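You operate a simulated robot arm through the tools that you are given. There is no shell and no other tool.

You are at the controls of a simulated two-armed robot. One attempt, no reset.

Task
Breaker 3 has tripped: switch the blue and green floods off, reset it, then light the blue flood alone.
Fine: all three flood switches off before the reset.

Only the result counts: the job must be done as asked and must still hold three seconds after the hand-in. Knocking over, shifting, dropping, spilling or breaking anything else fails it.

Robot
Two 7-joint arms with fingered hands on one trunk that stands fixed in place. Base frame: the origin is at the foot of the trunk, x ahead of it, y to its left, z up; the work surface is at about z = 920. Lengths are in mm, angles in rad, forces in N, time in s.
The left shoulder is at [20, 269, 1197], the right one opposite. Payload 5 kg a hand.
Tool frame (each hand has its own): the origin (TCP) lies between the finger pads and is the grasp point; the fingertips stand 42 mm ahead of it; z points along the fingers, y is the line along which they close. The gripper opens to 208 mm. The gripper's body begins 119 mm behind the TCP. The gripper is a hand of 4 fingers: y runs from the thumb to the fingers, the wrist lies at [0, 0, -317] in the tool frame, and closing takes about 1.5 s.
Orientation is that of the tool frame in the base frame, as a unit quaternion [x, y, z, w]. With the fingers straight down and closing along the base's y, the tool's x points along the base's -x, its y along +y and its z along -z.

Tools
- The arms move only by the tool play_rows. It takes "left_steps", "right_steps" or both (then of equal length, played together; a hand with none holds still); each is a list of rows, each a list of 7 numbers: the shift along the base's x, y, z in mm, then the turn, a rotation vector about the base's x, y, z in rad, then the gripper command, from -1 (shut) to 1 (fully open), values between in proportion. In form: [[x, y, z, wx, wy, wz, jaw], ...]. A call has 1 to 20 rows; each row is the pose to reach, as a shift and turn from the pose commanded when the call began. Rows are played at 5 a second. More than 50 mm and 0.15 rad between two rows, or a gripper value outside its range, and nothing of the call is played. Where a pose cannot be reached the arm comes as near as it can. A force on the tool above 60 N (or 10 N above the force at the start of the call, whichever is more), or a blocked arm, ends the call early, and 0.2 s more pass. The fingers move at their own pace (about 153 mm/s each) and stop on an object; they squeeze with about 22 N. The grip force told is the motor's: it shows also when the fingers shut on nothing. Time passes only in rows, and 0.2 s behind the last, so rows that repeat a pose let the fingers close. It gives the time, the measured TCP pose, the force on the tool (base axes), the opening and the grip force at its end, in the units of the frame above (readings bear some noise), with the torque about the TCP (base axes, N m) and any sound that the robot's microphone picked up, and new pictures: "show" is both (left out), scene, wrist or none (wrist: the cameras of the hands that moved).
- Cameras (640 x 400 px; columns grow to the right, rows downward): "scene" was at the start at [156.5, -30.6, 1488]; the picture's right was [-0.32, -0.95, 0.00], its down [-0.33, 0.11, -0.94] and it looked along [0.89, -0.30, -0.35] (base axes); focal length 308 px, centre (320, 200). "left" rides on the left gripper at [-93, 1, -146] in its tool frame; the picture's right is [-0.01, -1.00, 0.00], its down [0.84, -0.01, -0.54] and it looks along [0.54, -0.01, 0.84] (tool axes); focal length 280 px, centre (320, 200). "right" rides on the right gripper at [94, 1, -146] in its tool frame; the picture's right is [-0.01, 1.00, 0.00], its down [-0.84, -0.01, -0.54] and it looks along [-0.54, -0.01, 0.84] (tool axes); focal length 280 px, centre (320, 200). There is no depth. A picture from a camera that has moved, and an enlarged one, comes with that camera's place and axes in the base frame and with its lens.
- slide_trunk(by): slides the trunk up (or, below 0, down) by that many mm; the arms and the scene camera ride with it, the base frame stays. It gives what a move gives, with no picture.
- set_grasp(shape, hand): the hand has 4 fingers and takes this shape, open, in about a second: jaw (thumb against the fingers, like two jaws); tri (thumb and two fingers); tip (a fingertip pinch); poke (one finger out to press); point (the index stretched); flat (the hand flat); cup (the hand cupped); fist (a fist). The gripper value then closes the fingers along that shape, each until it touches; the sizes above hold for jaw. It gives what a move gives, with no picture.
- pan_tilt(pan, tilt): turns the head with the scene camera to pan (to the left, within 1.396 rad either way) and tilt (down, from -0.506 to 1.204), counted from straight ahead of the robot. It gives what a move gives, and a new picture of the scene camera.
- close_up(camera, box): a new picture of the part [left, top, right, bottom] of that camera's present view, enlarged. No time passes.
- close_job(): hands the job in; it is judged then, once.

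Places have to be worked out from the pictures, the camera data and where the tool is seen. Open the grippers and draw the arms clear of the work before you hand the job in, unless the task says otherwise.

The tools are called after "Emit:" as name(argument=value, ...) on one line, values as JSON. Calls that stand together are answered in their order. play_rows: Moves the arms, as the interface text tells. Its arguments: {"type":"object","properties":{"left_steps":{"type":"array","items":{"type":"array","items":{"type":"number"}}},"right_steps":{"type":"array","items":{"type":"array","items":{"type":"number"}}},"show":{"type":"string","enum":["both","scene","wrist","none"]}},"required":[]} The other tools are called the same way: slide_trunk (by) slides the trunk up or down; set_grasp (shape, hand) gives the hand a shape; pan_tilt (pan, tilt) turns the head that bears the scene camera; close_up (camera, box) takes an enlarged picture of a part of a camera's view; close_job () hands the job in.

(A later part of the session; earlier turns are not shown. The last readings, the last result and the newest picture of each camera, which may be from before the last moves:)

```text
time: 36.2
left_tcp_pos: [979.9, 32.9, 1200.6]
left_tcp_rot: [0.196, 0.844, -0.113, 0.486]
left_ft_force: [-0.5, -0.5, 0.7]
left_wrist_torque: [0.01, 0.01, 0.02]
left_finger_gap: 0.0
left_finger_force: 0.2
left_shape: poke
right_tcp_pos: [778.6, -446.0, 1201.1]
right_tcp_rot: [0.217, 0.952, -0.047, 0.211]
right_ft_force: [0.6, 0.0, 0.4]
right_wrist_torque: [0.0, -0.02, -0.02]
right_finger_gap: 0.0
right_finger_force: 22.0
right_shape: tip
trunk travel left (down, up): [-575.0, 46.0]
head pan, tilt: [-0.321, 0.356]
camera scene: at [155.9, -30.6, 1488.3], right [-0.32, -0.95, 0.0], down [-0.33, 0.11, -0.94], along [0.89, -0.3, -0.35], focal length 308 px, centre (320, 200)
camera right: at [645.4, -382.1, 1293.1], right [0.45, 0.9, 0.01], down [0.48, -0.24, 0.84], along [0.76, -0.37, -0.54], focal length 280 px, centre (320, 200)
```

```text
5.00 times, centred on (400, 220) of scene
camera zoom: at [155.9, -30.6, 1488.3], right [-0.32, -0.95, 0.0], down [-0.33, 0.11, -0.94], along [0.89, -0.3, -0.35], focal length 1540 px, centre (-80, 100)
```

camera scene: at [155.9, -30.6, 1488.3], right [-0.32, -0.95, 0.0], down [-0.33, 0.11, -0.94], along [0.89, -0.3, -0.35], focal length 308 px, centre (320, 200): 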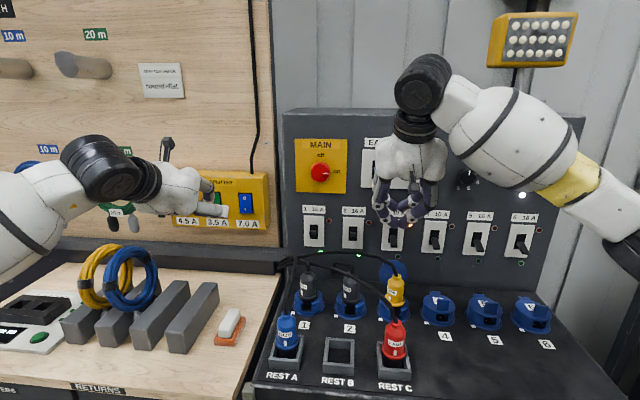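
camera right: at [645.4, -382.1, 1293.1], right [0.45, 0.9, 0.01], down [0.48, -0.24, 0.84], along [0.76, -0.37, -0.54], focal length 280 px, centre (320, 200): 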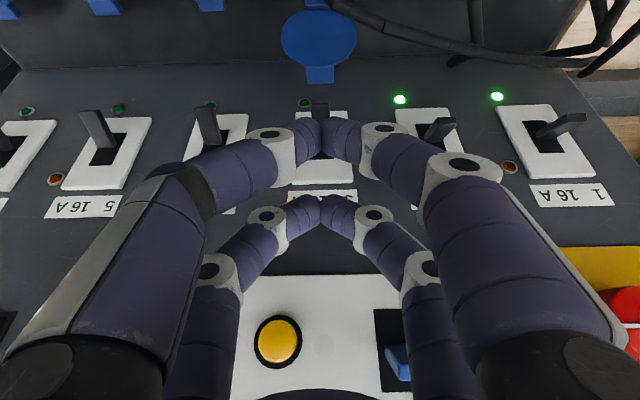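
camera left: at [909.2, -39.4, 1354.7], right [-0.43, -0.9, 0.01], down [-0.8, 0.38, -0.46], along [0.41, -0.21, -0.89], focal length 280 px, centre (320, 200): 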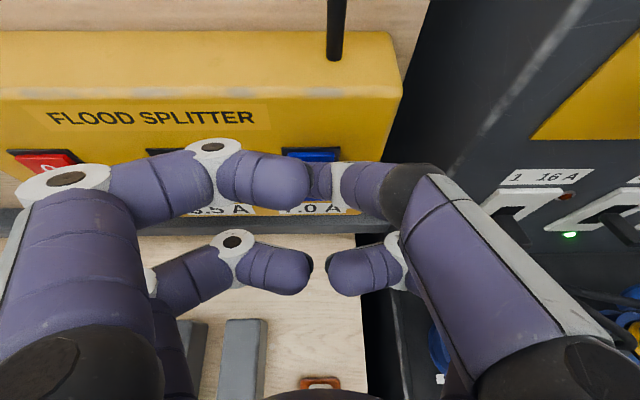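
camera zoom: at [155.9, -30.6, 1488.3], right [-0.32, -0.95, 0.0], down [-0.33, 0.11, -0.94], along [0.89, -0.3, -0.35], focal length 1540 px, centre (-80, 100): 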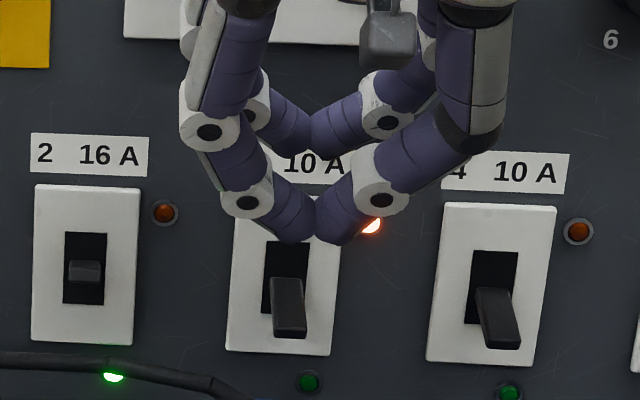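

The lever is exactly in line with the pincer. I lower the closed front pair onto the lever and push it down toward off, in small steps near contact.

Emit:
play_rows(right_steps=[[0, 0, -35, 0, 0, 0, -1], [0, 0, -65, 0, 0, 0, -1], [0, 0, -80, 0, 0, 0, -1], [0, 0, -86, 0, 0, 0, -1], [0, 0, -90, 0, 0, 0, -1], [0, 0, -94, 0, 0, 0, -1]], show="both")

Emit:
close_up(camera="scene", box=[340, 180, 460, 270])

Emit:
close_up(camera="right", box=[240, 50, 400, 220])

```text
time: 37.6
left_tcp_pos: [980.8, 33.8, 1200.3]
left_tcp_rot: [0.196, 0.844, -0.113, 0.486]
left_ft_force: [-0.7, 0.3, 0.0]
left_wrist_torque: [-0.02, 0.0, -0.01]
left_finger_gap: 0.0
left_finger_force: 0.1
left_shape: poke
right_tcp_pos: [777.4, -446.3, 1108.0]
right_tcp_rot: [0.218, 0.951, -0.049, 0.213]
right_ft_force: [-1.8, 0.8, 10.9]
right_wrist_torque: [-0.18, -0.32, -0.03]
right_finger_gap: 0.0
right_finger_force: 22.3
right_shape: tip
trunk travel left (down, up): [-575.0, 46.0]
head pan, tilt: [-0.321, 0.356]
camera scene: at [155.8, -30.3, 1488.3], right [-0.32, -0.95, 0.0], down [-0.33, 0.11, -0.94], along [0.89, -0.3, -0.35], focal length 308 px, centre (320, 200)
camera right: at [643.8, -381.5, 1199.3], right [0.45, 0.89, 0.01], down [0.47, -0.24, 0.85], along [0.76, -0.37, -0.53], focal length 280 px, centre (320, 200)
```

scene: 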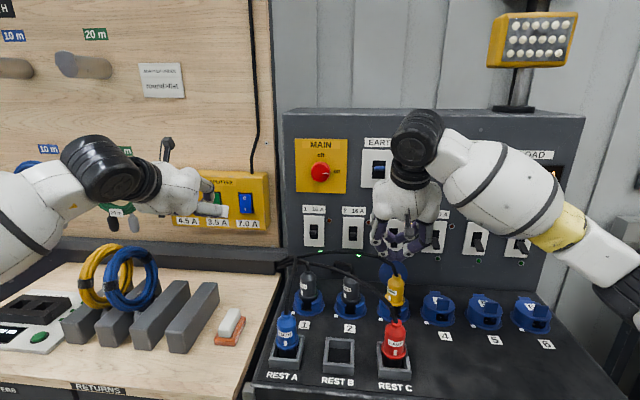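
right: 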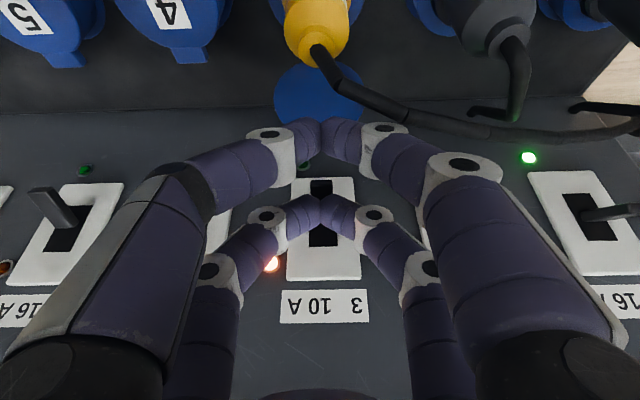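

```text
4.44 times, centred on (400, 225) of scene
camera zoom: at [155.8, -30.3, 1488.3], right [-0.32, -0.95, 0.0], down [-0.33, 0.11, -0.94], along [0.89, -0.3, -0.35], focal length 1369 px, centre (-36, 89)
```

zoom: 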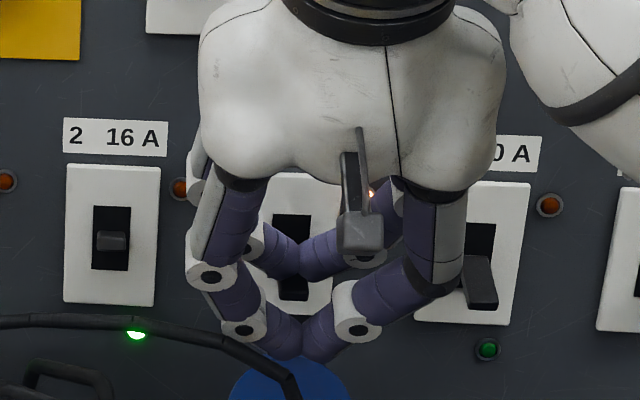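

```text
2.35 times, centred on (320, 135) of right
camera zoom: at [643.8, -381.5, 1199.3], right [0.45, 0.89, 0.01], down [0.47, -0.24, 0.85], along [0.76, -0.37, -0.53], focal length 660 px, centre (320, 353)
```

zoom: 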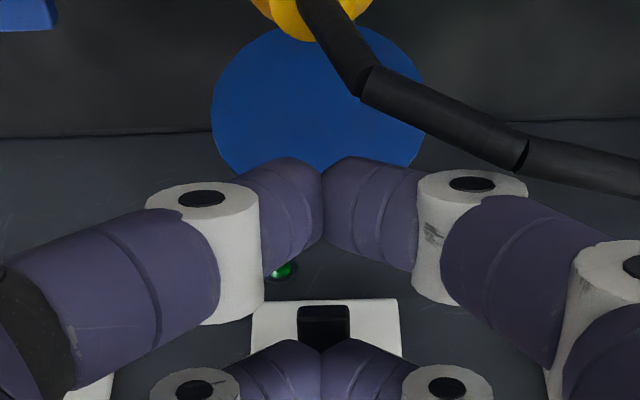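

Contact with the lever at TCP z≈1108 (11 N). I press farther down in 3 mm steps until it bottoms or the force limit stops it.

Emit:
play_rows(right_steps=[[0, 0, -3, 0, 0, 0, -1], [0, 0, -6, 0, 0, 0, -1], [0, 0, -9, 0, 0, 0, -1], [0, 0, -12, 0, 0, 0, -1], [0, 0, -15, 0, 0, 0, -1]], show="both")

Emit:
close_up(camera="right", box=[240, 50, 400, 220])

```text
time: 38.7
left_tcp_pos: [977.8, 34.0, 1200.3]
left_tcp_rot: [0.196, 0.844, -0.113, 0.486]
left_ft_force: [-0.2, -0.1, 0.0]
left_wrist_torque: [0.0, -0.05, 0.04]
left_finger_gap: 0.0
left_finger_force: 0.0
left_shape: poke
right_tcp_pos: [775.2, -445.2, 1103.3]
right_tcp_rot: [0.218, 0.95, -0.045, 0.218]
right_ft_force: [-15.1, 7.8, 30.4]
right_wrist_torque: [-0.3, -0.67, 0.01]
right_finger_gap: 0.0
right_finger_force: 22.0
right_shape: tip
trunk travel left (down, up): [-575.0, 46.0]
head pan, tilt: [-0.321, 0.356]
stopped in row 5 (right hand): the force on the tool passed its limit at 62 N (the readings are from after the stop); the commanded pose is now the measured one
camera scene: at [154.0, -29.3, 1488.1], right [-0.32, -0.95, 0.0], down [-0.33, 0.11, -0.94], along [0.89, -0.3, -0.35], focal length 308 px, centre (320, 200)
camera right: at [641.2, -380.4, 1194.2], right [0.44, 0.9, 0.02], down [0.46, -0.24, 0.85], along [0.77, -0.37, -0.52], focal length 280 px, centre (320, 200)
```

scene: 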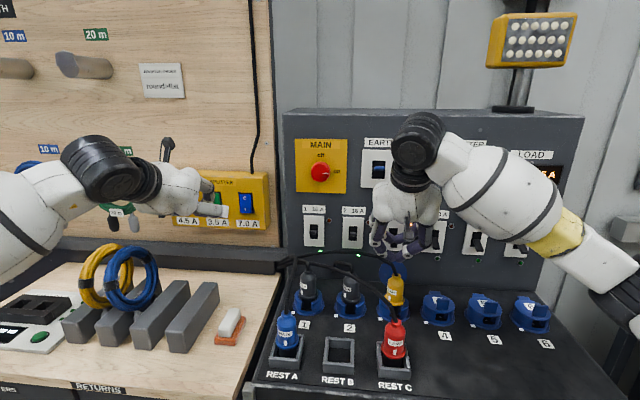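
right: 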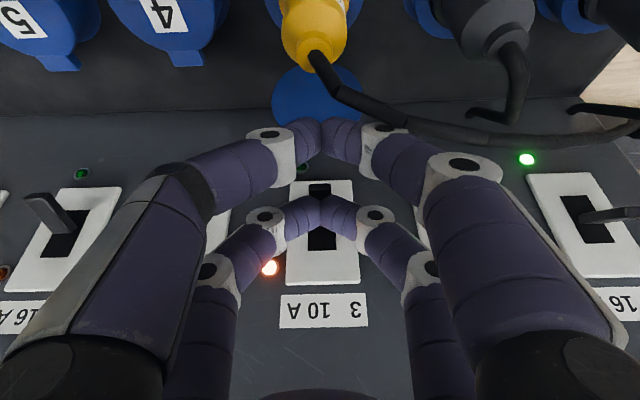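

```text
2.35 times, centred on (320, 135) of right
camera zoom: at [641.2, -380.4, 1194.2], right [0.44, 0.9, 0.02], down [0.46, -0.24, 0.85], along [0.77, -0.37, -0.52], focal length 660 px, centre (320, 353)
```

zoom: 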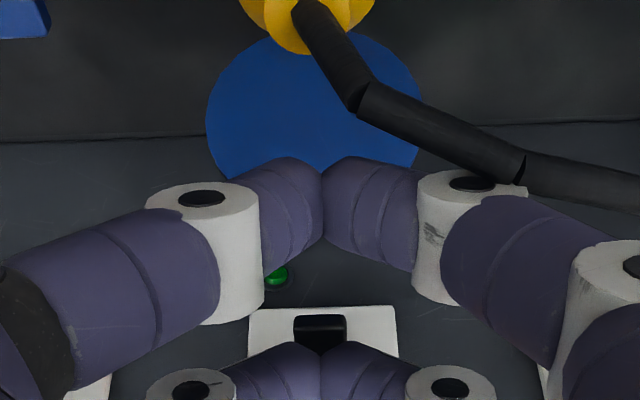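

The lever has met its stop (62 N). I rise 70 mm and look at lever and lamp.

Emit:
play_rows(right_steps=[[0, 0, 10, 0, 0, 0, -1], [0, 0, 40, 0, 0, 0, -1], [0, 0, 80, 0, 0, 0, -1], [0, 0, 100, 0, 0, 0, -1], [0, 0, 100, 0, 0, 0, -1]], show="none")

Emit:
close_up(camera="scene", box=[340, 180, 460, 270])

Emit:
close_up(camera="right", box=[160, 50, 480, 220])

```text
time: 39.9
left_tcp_pos: [981.6, 31.8, 1198.3]
left_tcp_rot: [0.197, 0.844, -0.113, 0.485]
left_ft_force: [0.5, -0.1, -0.4]
left_wrist_torque: [-0.02, 0.03, 0.0]
left_finger_gap: 0.0
left_finger_force: 0.1
left_shape: poke
right_tcp_pos: [777.1, -448.8, 1197.0]
right_tcp_rot: [0.218, 0.951, -0.046, 0.213]
right_ft_force: [0.6, -0.7, -0.8]
right_wrist_torque: [0.01, 0.04, -0.05]
right_finger_gap: 0.3
right_finger_force: 21.9
right_shape: tip
trunk travel left (down, up): [-575.0, 46.0]
head pan, tilt: [-0.321, 0.356]
```

```text
4.44 times, centred on (400, 225) of scene
camera zoom: at [157.2, -30.9, 1487.8], right [-0.32, -0.95, 0.0], down [-0.33, 0.11, -0.94], along [0.89, -0.3, -0.35], focal length 1369 px, centre (-36, 89)
```

zoom: 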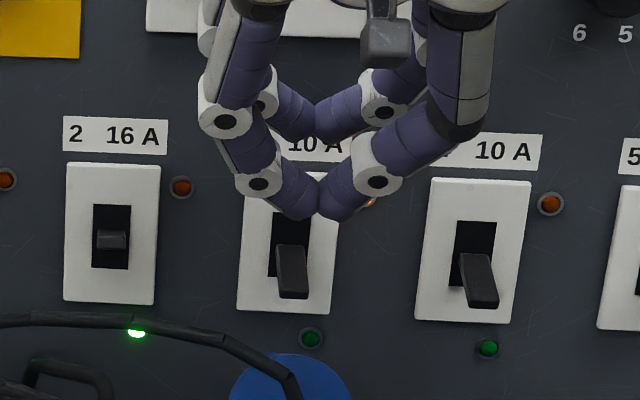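

```text
2.00 times, centred on (320, 135) of right
camera zoom: at [644.3, -383.8, 1289.1], right [0.45, 0.9, 0.01], down [0.47, -0.25, 0.85], along [0.76, -0.37, -0.53], focal length 561 px, centre (320, 330)
```

zoom: 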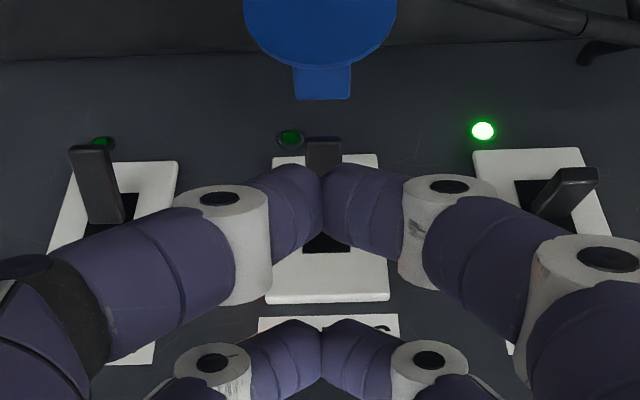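

The lever now sits a touch lower, level with the off levers. For lifting, the flood cable (about z 1081, left of the lever) limits room, so I roll the right hand 30° (left side up) and open the pincer; this makes the right fingertip segment nearly horizontal, to slip under the lever. I do the rotation high up first.

Emit:
play_rows(right_steps=[[0, 0, 10, 0.127, -0.038, 0.006, -0.5], [0, 0, 20, 0.254, -0.075, 0.011, -0.5], [0, 0, 20, 0.381, -0.113, 0.017, -0.5], [-2.6, -6, 20, 0.5087, -0.1506, 0.0228, -0.5], [-2.6, -6, 20, 0.5087, -0.1506, 0.0228, -0.5]], show="both")

Emit:
close_up(camera="scene", box=[320, 120, 520, 280])

```text
time: 41.1
left_tcp_pos: [979.8, 32.1, 1199.2]
left_tcp_rot: [0.197, 0.844, -0.113, 0.486]
left_ft_force: [-0.4, 0.3, 0.4]
left_wrist_torque: [0.03, -0.01, -0.01]
left_finger_gap: 0.0
left_finger_force: 0.0
left_shape: poke
right_tcp_pos: [773.2, -453.5, 1218.3]
right_tcp_rot: [0.255, 0.916, 0.213, 0.223]
right_ft_force: [-9.9, 1.1, -4.7]
right_wrist_torque: [-0.25, -0.46, 0.36]
right_finger_gap: 51.2
right_finger_force: 0.0
right_shape: tip
trunk travel left (down, up): [-575.0, 46.0]
head pan, tilt: [-0.321, 0.356]
camera scene: at [155.8, -30.8, 1488.1], right [-0.32, -0.95, 0.0], down [-0.33, 0.11, -0.94], along [0.89, -0.3, -0.35], focal length 308 px, centre (320, 200)
camera right: at [625.1, -439.2, 1308.9], right [0.39, 0.77, 0.51], down [0.36, -0.63, 0.68], along [0.85, -0.08, -0.52], focal length 280 px, centre (320, 200)
```

scene: 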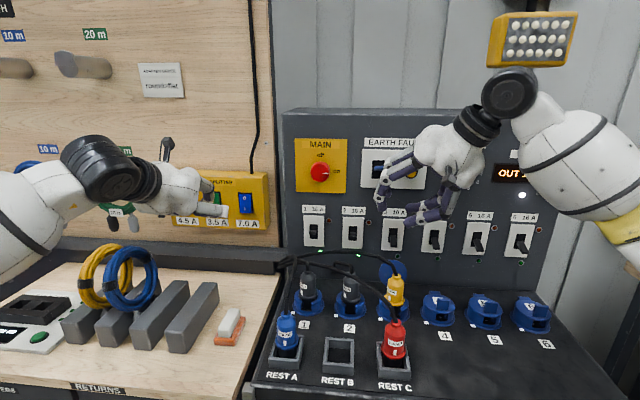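
right: 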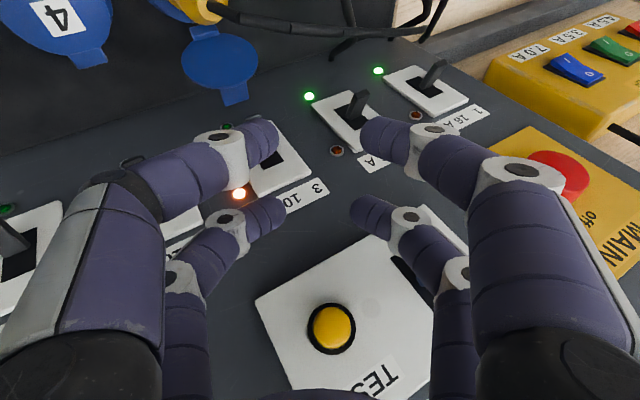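

```text
2.50 times, centred on (420, 200) of scene
camera zoom: at [155.8, -30.8, 1488.1], right [-0.32, -0.95, 0.0], down [-0.33, 0.11, -0.94], along [0.89, -0.3, -0.35], focal length 770 px, centre (70, 200)
```

zoom: 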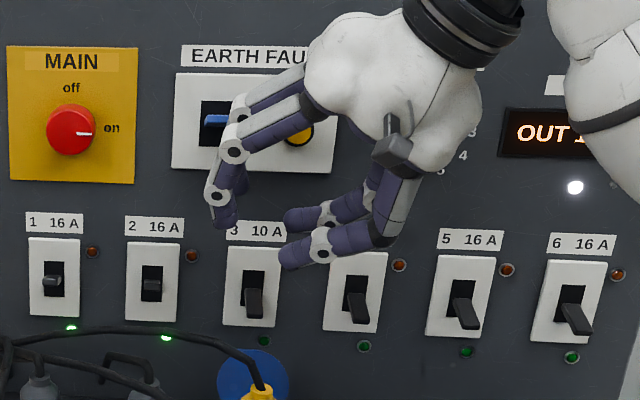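

The orientation is right, but a finger is near the earth-fault lever and there's a ~10 N reading. I pull straight away from the panel a bit before anything else, then recheck.

Emit:
play_rows(right_steps=[[-9, 4.3, 0, 0, 0, 0, -0.5], [-18, 8.7, -5, 0, 0, 0, -0.5], [-18, 8.7, -5, 0, 0, 0, -0.5]], show="wrist")

Emit:
close_up(camera="scene", box=[340, 120, 500, 220])

```text
time: 41.9
left_tcp_pos: [980.9, 32.9, 1201.2]
left_tcp_rot: [0.195, 0.844, -0.113, 0.487]
left_ft_force: [0.4, 1.0, 0.3]
left_wrist_torque: [-0.05, -0.01, -0.01]
left_finger_gap: 0.0
left_finger_force: 0.0
left_shape: poke
right_tcp_pos: [756.9, -445.0, 1213.6]
right_tcp_rot: [0.257, 0.915, 0.213, 0.224]
right_ft_force: [-0.6, -0.5, 0.1]
right_wrist_torque: [-0.01, 0.0, -0.01]
right_finger_gap: 51.7
right_finger_force: 0.0
right_shape: tip
trunk travel left (down, up): [-575.0, 46.0]
head pan, tilt: [-0.321, 0.356]
camera right: at [608.4, -429.8, 1303.5], right [0.39, 0.77, 0.51], down [0.36, -0.63, 0.68], along [0.85, -0.08, -0.52], focal length 280 px, centre (320, 200)
```

right: 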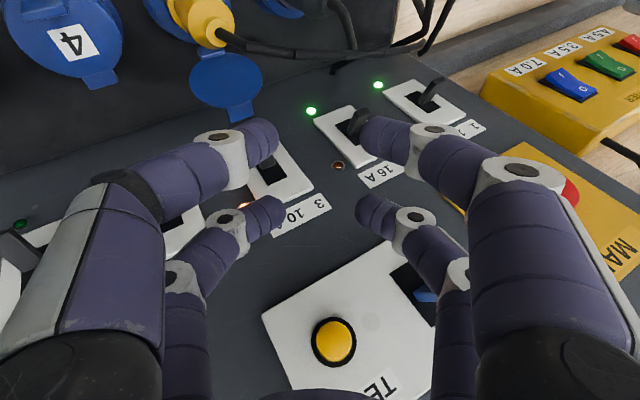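

```text
4.00 times, centred on (420, 170) of scene
camera zoom: at [156.3, -30.4, 1488.1], right [-0.32, -0.95, 0.0], down [-0.33, 0.11, -0.94], along [0.89, -0.3, -0.35], focal length 1232 px, centre (-80, 320)
```

zoom: 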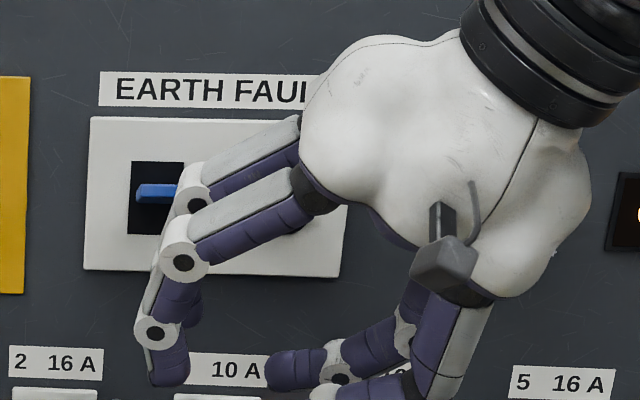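

The reading is back to zero and the earth-fault lever and lamps are unchanged. I descend to z≈1165 here, widen the pincer to ~66 mm, then move in below the earth-fault lever to 60 mm from the panel and lower to z≈1125.

Emit:
play_rows(right_steps=[[0, 0, -20, 0, 0, 0, -0.36], [0, 0, -48, 0, 0, 0, -0.36], [11, -6, -48, 0, 0, 0, -0.36], [22.1, -12, -50, 0, 0, 0, -0.36], [22.1, -12, -70, 0, 0, 0, -0.36], [22.1, -12, -88, 0, 0, 0, -0.36], [22.1, -12, -88, 0, 0, 0, -0.36]], show="both")

Emit:
close_up(camera="scene", box=[340, 160, 500, 280])

Emit:
close_up(camera="right", box=[160, 50, 480, 250])

```text
time: 43.5
left_tcp_pos: [980.1, 32.6, 1199.5]
left_tcp_rot: [0.196, 0.844, -0.113, 0.486]
left_ft_force: [-0.1, 0.0, -0.3]
left_wrist_torque: [0.0, -0.03, 0.0]
left_finger_gap: 0.2
left_finger_force: 0.0
left_shape: poke
right_tcp_pos: [778.6, -455.1, 1125.3]
right_tcp_rot: [0.256, 0.916, 0.212, 0.224]
right_ft_force: [0.0, 0.8, 0.0]
right_wrist_torque: [-0.02, 0.02, -0.04]
right_finger_gap: 65.9
right_finger_force: 0.0
right_shape: tip
trunk travel left (down, up): [-575.0, 46.0]
head pan, tilt: [-0.321, 0.356]
camera scene: at [156.4, -30.5, 1488.1], right [-0.32, -0.95, 0.0], down [-0.33, 0.11, -0.94], along [0.89, -0.3, -0.35], focal length 308 px, centre (320, 200)
camera right: at [630.3, -441.3, 1215.8], right [0.39, 0.77, 0.51], down [0.36, -0.63, 0.68], along [0.85, -0.08, -0.52], focal length 280 px, centre (320, 200)
```

scene: 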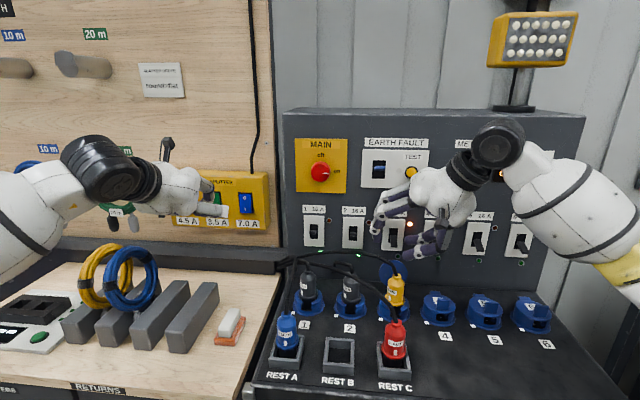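
right: 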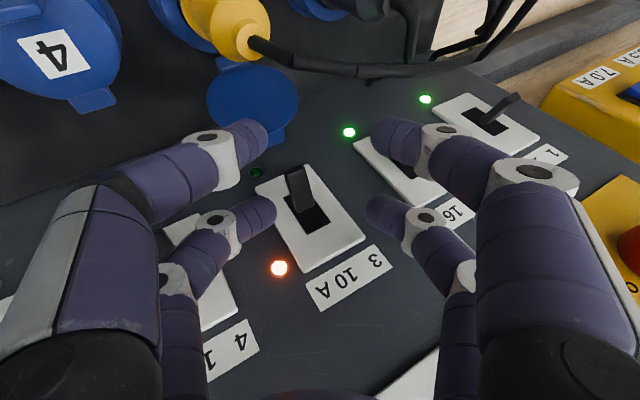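

```text
3.33 times, centred on (420, 220) of scene
camera zoom: at [156.4, -30.5, 1488.1], right [-0.32, -0.95, 0.0], down [-0.33, 0.11, -0.94], along [0.89, -0.3, -0.35], focal length 1027 px, centre (-13, 133)
```

zoom: 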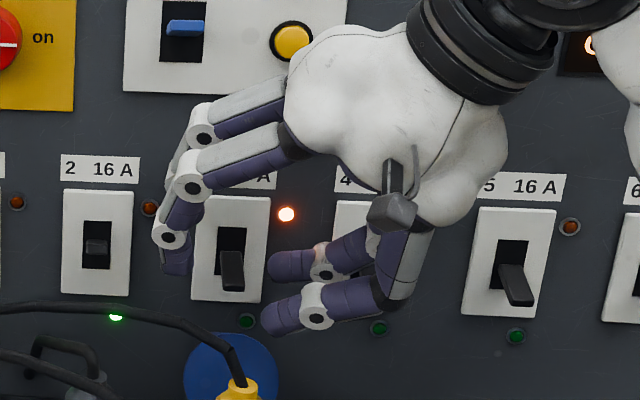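

```text
2.00 times, centred on (320, 150) of right
camera zoom: at [630.3, -441.3, 1215.8], right [0.39, 0.77, 0.51], down [0.36, -0.63, 0.68], along [0.85, -0.08, -0.52], focal length 561 px, centre (320, 300)
```

zoom: 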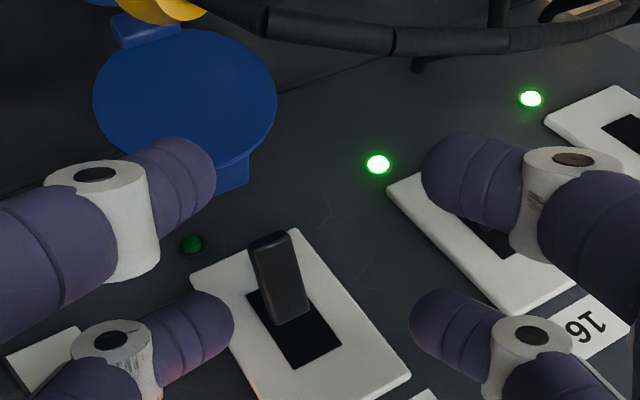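

The view is excellent: lever 3 sits between the front fingertips. I move 4 mm closer to the panel and lower to z≈1069 so the right fingertip goes beside and below the lever, keeping clear of the cable.

Emit:
play_rows(right_steps=[[4, -2, -15, 0, 0, 0, -0.36], [4, -2, -32, 0, 0, 0, -0.36], [4, -2, -46, 0, 0, 0, -0.36], [4, -2, -56, 0, 0, 0, -0.36], [4, -2, -56, 0, 0, 0, -0.36]], show="both")

Emit:
close_up(camera="scene", box=[340, 180, 500, 290])

Emit:
close_up(camera="right", box=[160, 50, 480, 250])

```text
time: 44.7
left_tcp_pos: [979.0, 34.6, 1200.2]
left_tcp_rot: [0.196, 0.844, -0.114, 0.486]
left_ft_force: [1.2, 0.1, -0.2]
left_wrist_torque: [-0.04, 0.06, 0.0]
left_finger_gap: 0.0
left_finger_force: 0.1
left_shape: poke
right_tcp_pos: [782.1, -455.0, 1070.3]
right_tcp_rot: [0.256, 0.916, 0.213, 0.224]
right_ft_force: [-10.4, 15.1, 3.8]
right_wrist_torque: [-0.5, 0.03, -1.34]
right_finger_gap: 65.2
right_finger_force: 0.0
right_shape: tip
trunk travel left (down, up): [-575.0, 46.0]
head pan, tilt: [-0.321, 0.356]
camera scene: at [155.8, -29.4, 1488.2], right [-0.32, -0.95, 0.0], down [-0.33, 0.11, -0.94], along [0.89, -0.3, -0.35], focal length 308 px, centre (320, 200)
camera right: at [634.1, -441.3, 1160.0], right [0.38, 0.77, 0.51], down [0.36, -0.63, 0.68], along [0.85, -0.08, -0.52], focal length 280 px, centre (320, 200)
```

scene: 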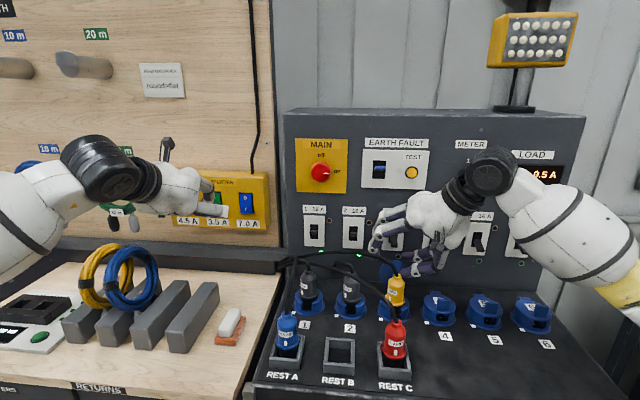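
right: 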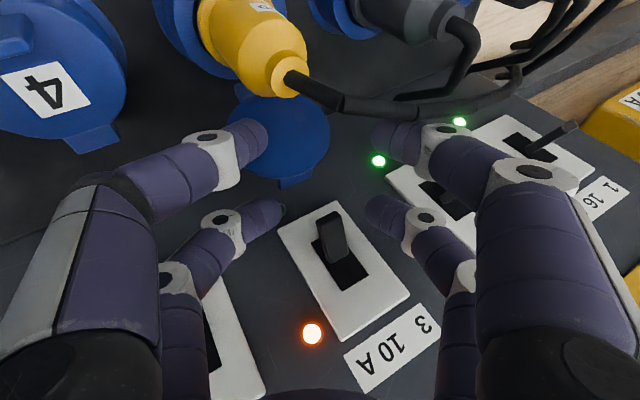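

```text
3.64 times, centred on (420, 235) of scene
camera zoom: at [155.8, -29.4, 1488.2], right [-0.32, -0.95, 0.0], down [-0.33, 0.11, -0.94], along [0.89, -0.3, -0.35], focal length 1120 px, centre (-44, 73)
```

zoom: 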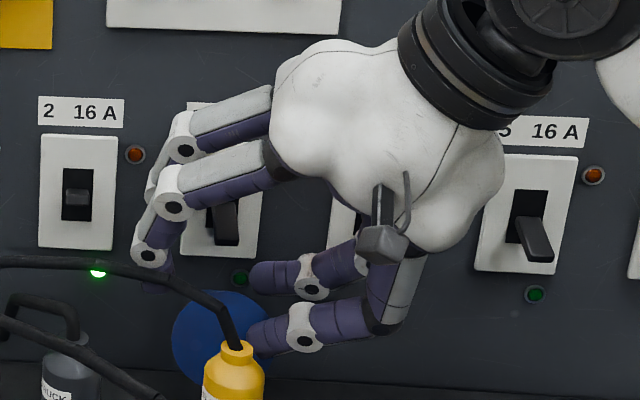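

```text
2.00 times, centred on (320, 150) of right
camera zoom: at [634.1, -441.3, 1160.0], right [0.38, 0.77, 0.51], down [0.36, -0.63, 0.68], along [0.85, -0.08, -0.52], focal length 561 px, centre (320, 300)
```

zoom: 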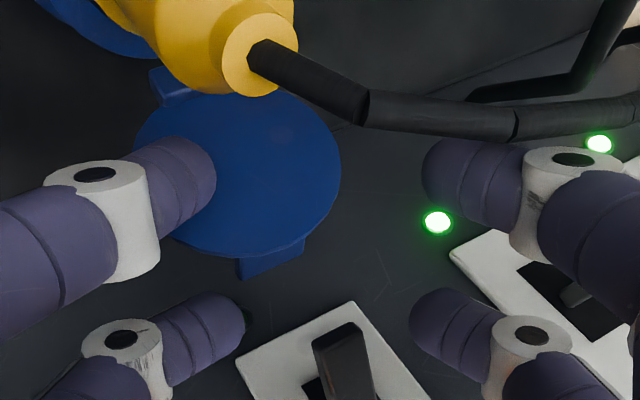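

There's ~16 N pushing the hand out of the panel: the right knuckle, spread wide, seems to lean on breaker 4's lever end. Closing the pincer draws that knuckle away from lever 4 and slips the right fingertip under lever 3, so I close in place.

Emit:
play_rows(right_steps=[[-1.8, 0.9, 0, 0, 0, 0, -0.55], [-1.8, 0.9, 0, 0, 0, 0, -0.75], [-1.8, 0.9, 0, 0, 0, 0, -0.9], [-1.8, 0.9, 0, 0, 0, 0, -0.9], [-1.8, 0.9, 0, 0, 0, 0, -0.9]], show="both")

Emit:
close_up(camera="scene", box=[340, 180, 500, 290])

Emit:
close_up(camera="right", box=[160, 50, 480, 250])

```text
time: 45.9
left_tcp_pos: [981.9, 32.9, 1200.1]
left_tcp_rot: [0.197, 0.844, -0.113, 0.486]
left_ft_force: [0.1, -1.2, 0.1]
left_wrist_torque: [0.02, -0.01, -0.01]
left_finger_gap: 0.0
left_finger_force: 0.1
left_shape: poke
right_tcp_pos: [781.7, -457.7, 1068.9]
right_tcp_rot: [0.257, 0.916, 0.213, 0.223]
right_ft_force: [1.8, 0.7, -0.2]
right_wrist_torque: [0.05, -0.03, 0.06]
right_finger_gap: 11.0
right_finger_force: 0.0
right_shape: tip
trunk travel left (down, up): [-575.0, 46.0]
head pan, tilt: [-0.321, 0.356]
camera scene: at [156.6, -30.6, 1488.0], right [-0.32, -0.95, 0.0], down [-0.33, 0.11, -0.94], along [0.89, -0.3, -0.35], focal length 308 px, centre (320, 200)
camera right: at [632.7, -442.6, 1159.5], right [0.39, 0.77, 0.51], down [0.36, -0.63, 0.68], along [0.85, -0.08, -0.52], focal length 280 px, centre (320, 200)
```

scene: 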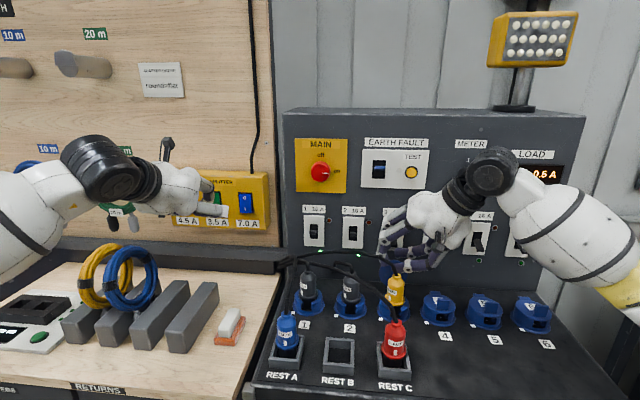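
right: 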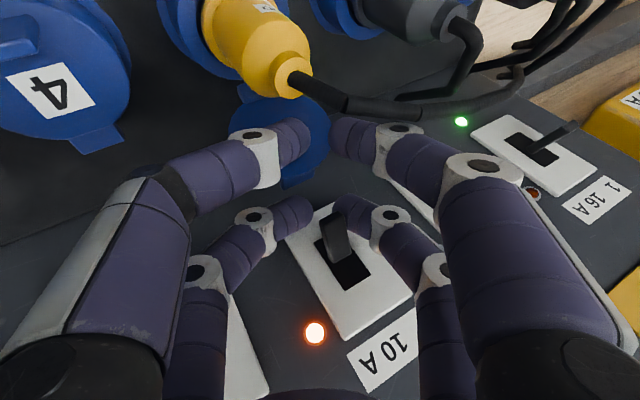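

```text
3.64 times, centred on (420, 235) of scene
camera zoom: at [156.6, -30.6, 1488.0], right [-0.32, -0.95, 0.0], down [-0.33, 0.11, -0.94], along [0.89, -0.3, -0.35], focal length 1120 px, centre (-44, 73)
```

zoom: 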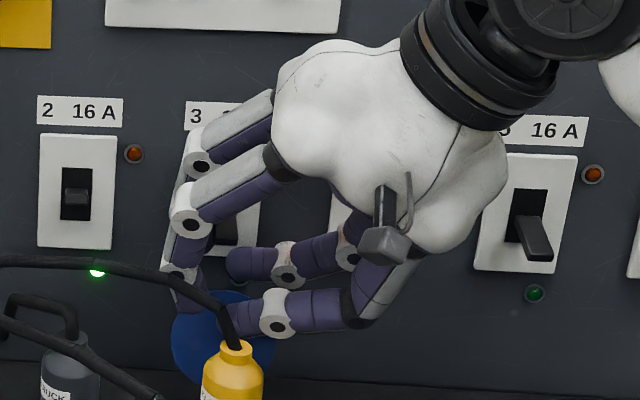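

```text
2.00 times, centred on (320, 150) of right
camera zoom: at [632.7, -442.6, 1159.5], right [0.39, 0.77, 0.51], down [0.36, -0.63, 0.68], along [0.85, -0.08, -0.52], focal length 561 px, centre (320, 300)
```

zoom: 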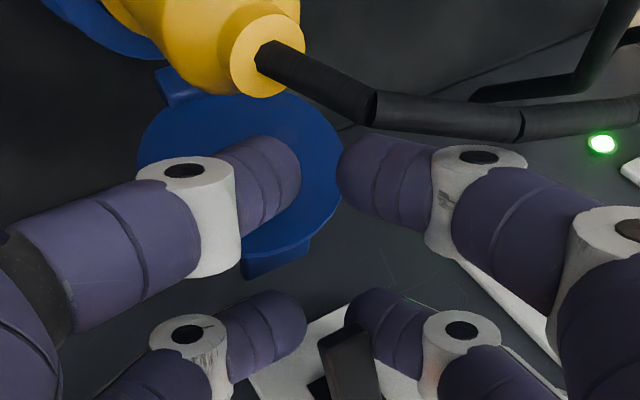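

The pincer is closed to 11 mm beneath lever 3 with no contact force. I shift 5 mm left and 5 mm out to keep the right knuckle clear of lever 4, then lift slowly.

Emit:
play_rows(right_steps=[[-2.3, 6.7, 0, 0, 0, 0, -0.9], [-2.3, 6.7, 4, 0, 0, 0, -0.9], [-2.3, 6.7, 8, 0, 0, 0, -0.9], [-2.3, 6.7, 12, 0, 0, 0, -0.9]], show="both")

Emit:
close_up(camera="right", box=[160, 50, 480, 250])

Emit:
close_up(camera="scene", box=[340, 180, 500, 290])

```text
time: 46.9
left_tcp_pos: [979.7, 32.4, 1200.1]
left_tcp_rot: [0.196, 0.844, -0.113, 0.487]
left_ft_force: [-0.4, -0.1, -0.4]
left_wrist_torque: [-0.02, 0.02, 0.03]
left_finger_gap: 0.0
left_finger_force: 0.2
left_shape: poke
right_tcp_pos: [777.9, -450.5, 1080.9]
right_tcp_rot: [0.256, 0.916, 0.212, 0.224]
right_ft_force: [-0.8, 0.3, -1.4]
right_wrist_torque: [0.05, 0.02, 0.02]
right_finger_gap: 10.6
right_finger_force: 0.0
right_shape: tip
trunk travel left (down, up): [-575.0, 46.0]
head pan, tilt: [-0.321, 0.356]
camera scene: at [156.7, -30.6, 1488.0], right [-0.32, -0.95, 0.0], down [-0.33, 0.11, -0.94], along [0.89, -0.3, -0.35], focal length 308 px, centre (320, 200)
camera right: at [630.4, -436.1, 1171.2], right [0.39, 0.77, 0.51], down [0.36, -0.63, 0.68], along [0.85, -0.08, -0.52], focal length 280 px, centre (320, 200)
```

scene: 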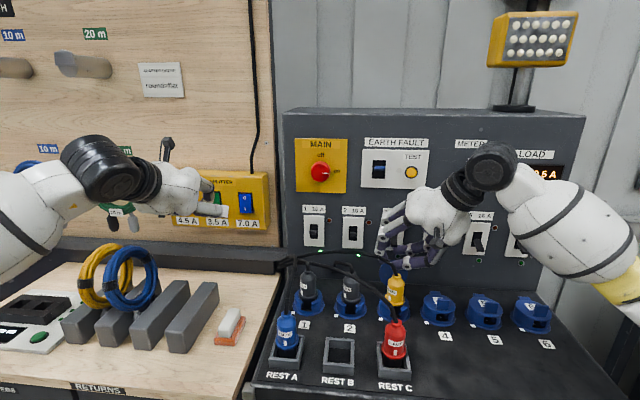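
right: 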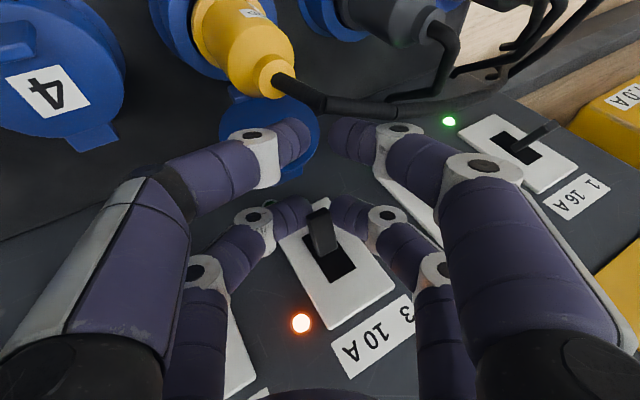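

```text
2.00 times, centred on (320, 150) of right
camera zoom: at [630.4, -436.1, 1171.2], right [0.39, 0.77, 0.51], down [0.36, -0.63, 0.68], along [0.85, -0.08, -0.52], focal length 561 px, centre (320, 300)
```

zoom: 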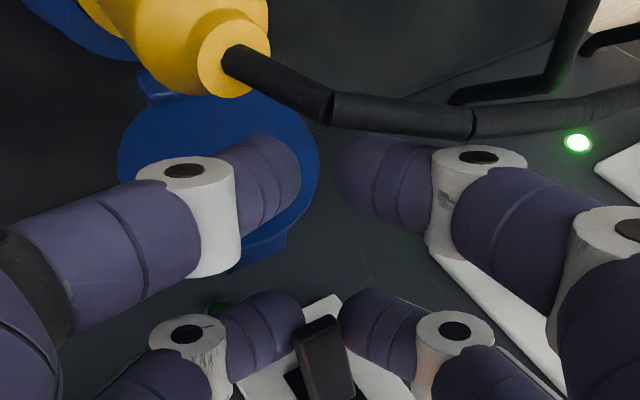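

```text
3.64 times, centred on (420, 235) of scene
camera zoom: at [156.7, -30.6, 1488.0], right [-0.32, -0.95, 0.0], down [-0.33, 0.11, -0.94], along [0.89, -0.3, -0.35], focal length 1120 px, centre (-44, 73)
```

zoom: 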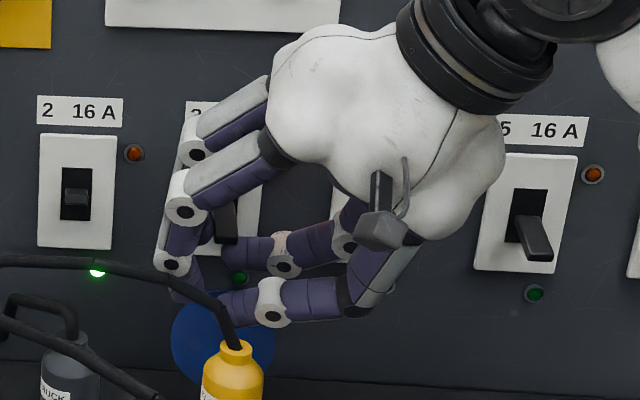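

The lever end rests right over the closed fingertips; contact is imminent. I keep lifting in 4 mm steps.

Emit:
play_rows(right_steps=[[0, 0, 4, 0, 0, 0, -0.95], [0, 0, 8, 0, 0, 0, -0.95], [0, 0, 12, 0, 0, 0, -0.95], [0, 0, 16, 0, 0, 0, -0.95]], show="both")

Emit:
close_up(camera="right", box=[160, 50, 480, 250])

Emit:
close_up(camera="scene", box=[340, 180, 500, 290])

```text
time: 47.9
left_tcp_pos: [980.3, 32.3, 1198.4]
left_tcp_rot: [0.196, 0.844, -0.113, 0.486]
left_ft_force: [0.3, -0.8, -0.3]
left_wrist_torque: [0.02, 0.0, -0.01]
left_finger_gap: 0.0
left_finger_force: 0.0
left_shape: poke
right_tcp_pos: [778.2, -449.7, 1097.4]
right_tcp_rot: [0.257, 0.915, 0.213, 0.225]
right_ft_force: [1.0, 1.5, 0.3]
right_wrist_torque: [0.0, -0.03, 0.02]
right_finger_gap: 5.5
right_finger_force: 0.1
right_shape: tip
trunk travel left (down, up): [-575.0, 46.0]
head pan, tilt: [-0.321, 0.356]
camera scene: at [156.6, -30.5, 1488.0], right [-0.32, -0.95, 0.0], down [-0.33, 0.11, -0.94], along [0.89, -0.3, -0.35], focal length 308 px, centre (320, 200)
camera right: at [630.1, -436.3, 1187.9], right [0.39, 0.77, 0.51], down [0.36, -0.63, 0.68], along [0.85, -0.08, -0.52], focal length 280 px, centre (320, 200)
```

scene: 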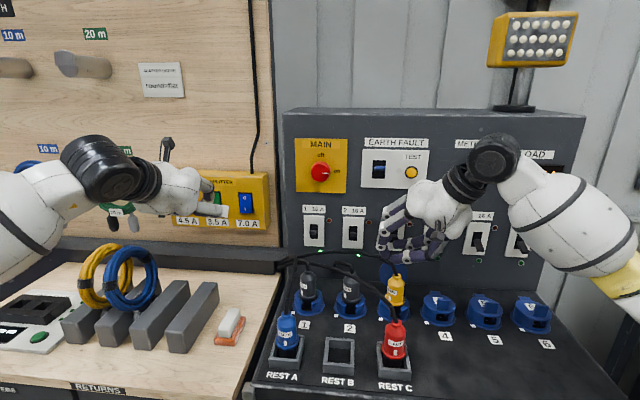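
right: 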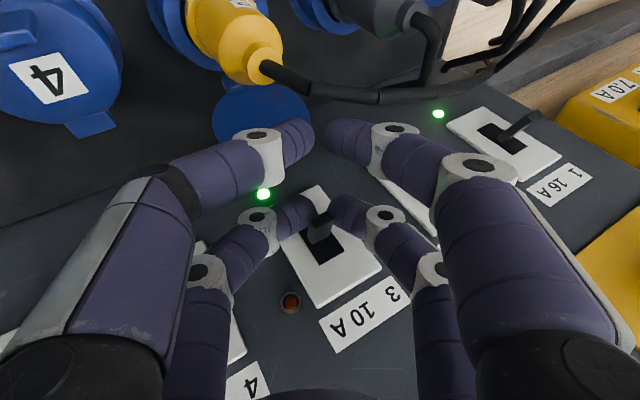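

```text
2.00 times, centred on (320, 150) of right
camera zoom: at [630.1, -436.3, 1187.9], right [0.39, 0.77, 0.51], down [0.36, -0.63, 0.68], along [0.85, -0.08, -0.52], focal length 561 px, centre (320, 300)
```

zoom: 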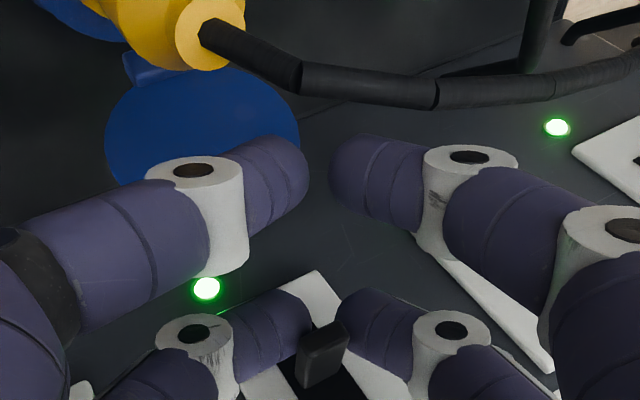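

```text
3.64 times, centred on (420, 235) of scene
camera zoom: at [156.6, -30.5, 1488.0], right [-0.32, -0.95, 0.0], down [-0.33, 0.11, -0.94], along [0.89, -0.3, -0.35], focal length 1120 px, centre (-44, 73)
```

zoom: 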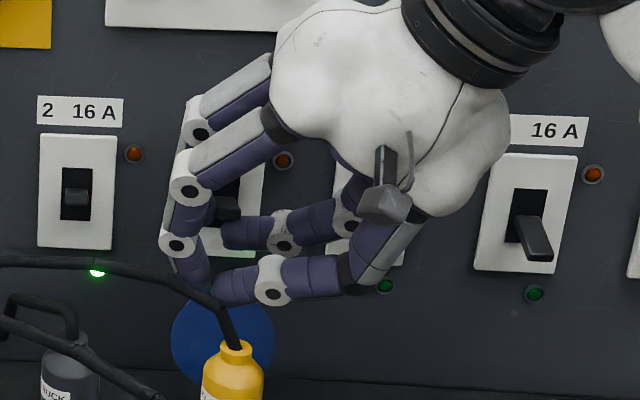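

Breaker 3's green lamp is lit and the orange trip lamp is out: it's on. I open the pincer in place to free the lever, then raise straight up to about z=1160 (clear of cable, still below the earth-fault lever).

Emit:
play_rows(right_steps=[[0, 0, 0, 0, 0, 0, -0.75], [0, 0, 0, 0, 0, 0, -0.6], [0, 0, 0, 0, 0, 0, -0.48], [0, 0, 0, 0, 0, 0, -0.48]], show="wrist")

Emit:
close_up(camera="right", box=[160, 50, 480, 250])

```text
time: 48.9
left_tcp_pos: [980.9, 32.1, 1199.2]
left_tcp_rot: [0.197, 0.844, -0.114, 0.487]
left_ft_force: [-0.7, 0.6, -0.7]
left_wrist_torque: [0.01, 0.04, 0.0]
left_finger_gap: 0.0
left_finger_force: 0.1
left_shape: poke
right_tcp_pos: [778.3, -451.0, 1097.1]
right_tcp_rot: [0.257, 0.916, 0.212, 0.224]
right_ft_force: [0.0, 0.9, 0.2]
right_wrist_torque: [0.01, 0.01, -0.01]
right_finger_gap: 53.6
right_finger_force: 0.1
right_shape: tip
trunk travel left (down, up): [-575.0, 46.0]
head pan, tilt: [-0.321, 0.356]
camera right: at [630.0, -436.4, 1187.6], right [0.39, 0.77, 0.51], down [0.36, -0.63, 0.68], along [0.85, -0.08, -0.52], focal length 280 px, centre (320, 200)
```

right: 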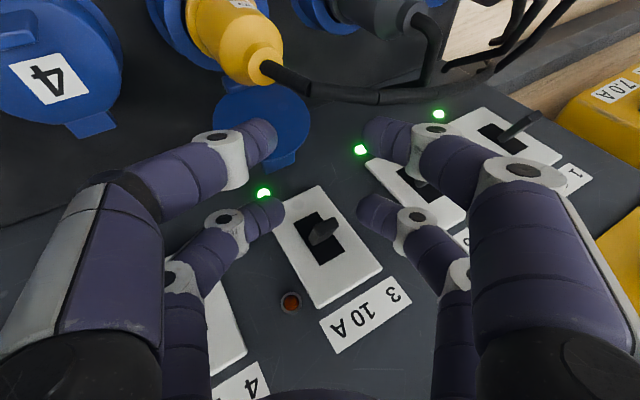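

```text
2.00 times, centred on (320, 150) of right
camera zoom: at [630.0, -436.4, 1187.6], right [0.39, 0.77, 0.51], down [0.36, -0.63, 0.68], along [0.85, -0.08, -0.52], focal length 561 px, centre (320, 300)
```

zoom: 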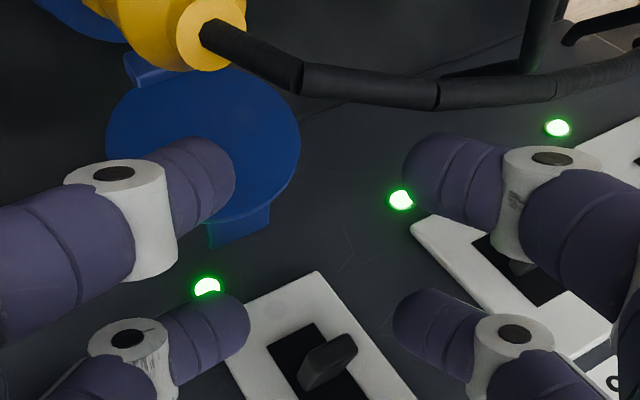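

Lever 3 is free between the fingertips and up; lamps 1–3 are all green. I ease 4 mm right for clearance and raise straight to z≈1160.

Emit:
play_rows(right_steps=[[-1.7, -3.6, 2, 0, 0, 0, -0.48], [-1.7, -3.6, 12, 0, 0, 0, -0.48], [-1.7, -3.6, 25, 0, 0, 0, -0.48], [-1.7, -3.6, 45, 0, 0, 0, -0.48], [-1.7, -3.6, 63, 0, 0, 0, -0.48], [-1.7, -3.6, 63, 0, 0, 0, -0.48]], show="both")

Emit:
close_up(camera="scene", box=[340, 160, 500, 280])

```text
time: 50.3
left_tcp_pos: [979.8, 31.7, 1198.1]
left_tcp_rot: [0.196, 0.844, -0.113, 0.486]
left_ft_force: [-0.1, 0.3, 1.0]
left_wrist_torque: [0.0, 0.04, 0.03]
left_finger_gap: 0.0
left_finger_force: 0.0
left_shape: poke
right_tcp_pos: [776.1, -453.8, 1159.0]
right_tcp_rot: [0.257, 0.916, 0.213, 0.224]
right_ft_force: [0.9, -0.1, 0.3]
right_wrist_torque: [-0.03, 0.02, 0.0]
right_finger_gap: 53.7
right_finger_force: 0.0
right_shape: tip
trunk travel left (down, up): [-575.0, 46.0]
head pan, tilt: [-0.321, 0.356]
camera scene: at [156.6, -30.7, 1488.0], right [-0.32, -0.95, 0.0], down [-0.33, 0.11, -0.94], along [0.89, -0.3, -0.35], focal length 308 px, centre (320, 200)
camera right: at [628.2, -440.1, 1250.2], right [0.39, 0.77, 0.51], down [0.36, -0.63, 0.68], along [0.85, -0.08, -0.52], focal length 280 px, centre (320, 200)
```

scene: 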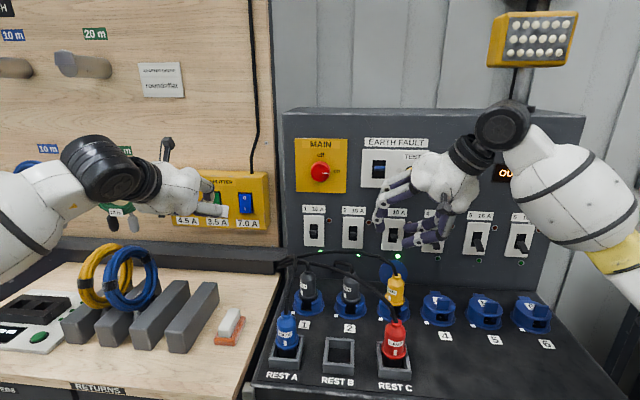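
right: 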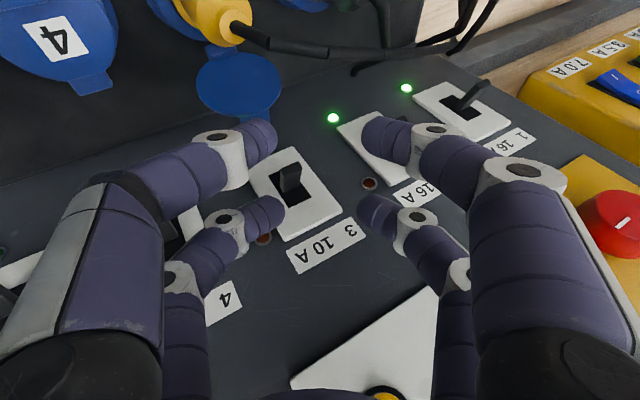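

```text
3.33 times, centred on (420, 220) of scene
camera zoom: at [156.6, -30.7, 1488.0], right [-0.32, -0.95, 0.0], down [-0.33, 0.11, -0.94], along [0.89, -0.3, -0.35], focal length 1027 px, centre (-13, 133)
```

zoom: 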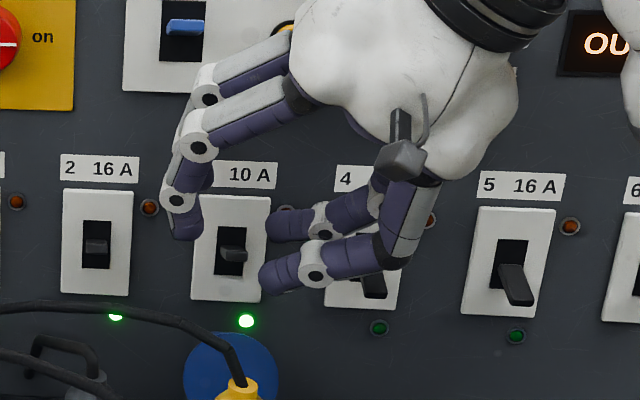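

Breaker 3 is on, lever 4 still off, all else unchanged. I withdraw the right hand straight out from the panel and then up and back.

Emit:
play_rows(right_steps=[[-18, 8.7, 0, 0, 0, 0, -0.48], [-45, 21.7, 0, 0, 0, 0, -0.48], [-80, 38, 15, 0, 0, 0, -0.48], [-115, 50, 40, 0, 0, 0, -0.48], [-150, 50, 70, 0, 0, 0, -0.48], [-190, 40, 100, 0, 0, 0, -0.48], [-220, 20, 120, 0, 0, 0, -0.48]], show="scene")

Emit:
close_up(camera="scene", box=[280, 180, 560, 340])

Emit:
close_up(camera="left", box=[0, 0, 640, 400])

```text
refused: row 6 steps farther than a row can; nothing moved
```

```text
2.29 times, centred on (420, 260) of scene
camera zoom: at [156.6, -30.7, 1488.0], right [-0.32, -0.95, 0.0], down [-0.33, 0.11, -0.94], along [0.89, -0.3, -0.35], focal length 704 px, centre (91, 63)
```

zoom: 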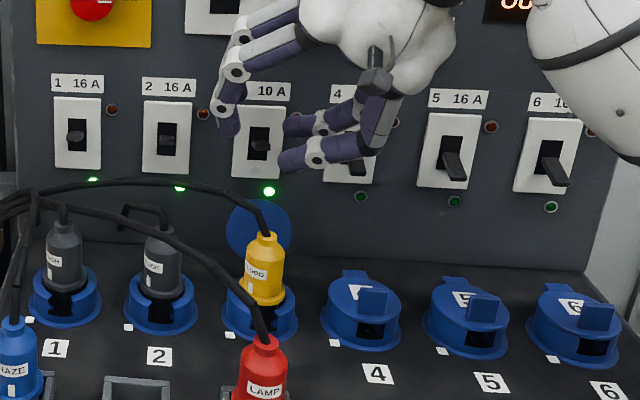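

```text
1.00 times, centred on (320, 200) of left (not enlarged: the box is as wide or as high as the picture)
camera zoom: at [908.6, 69.1, 1353.0], right [-0.43, -0.9, 0.01], down [-0.8, 0.38, -0.46], along [0.41, -0.21, -0.89], focal length 280 px, centre (320, 200)
```

zoom: 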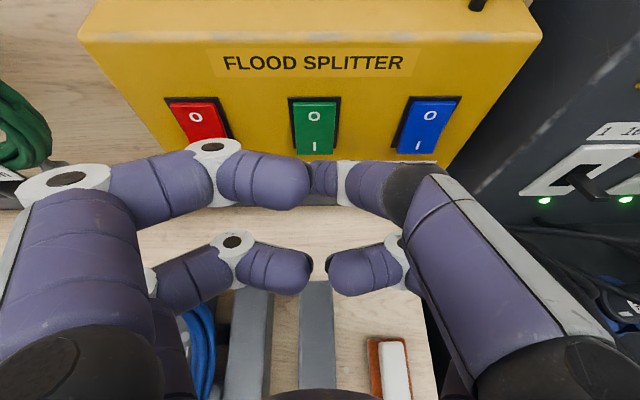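

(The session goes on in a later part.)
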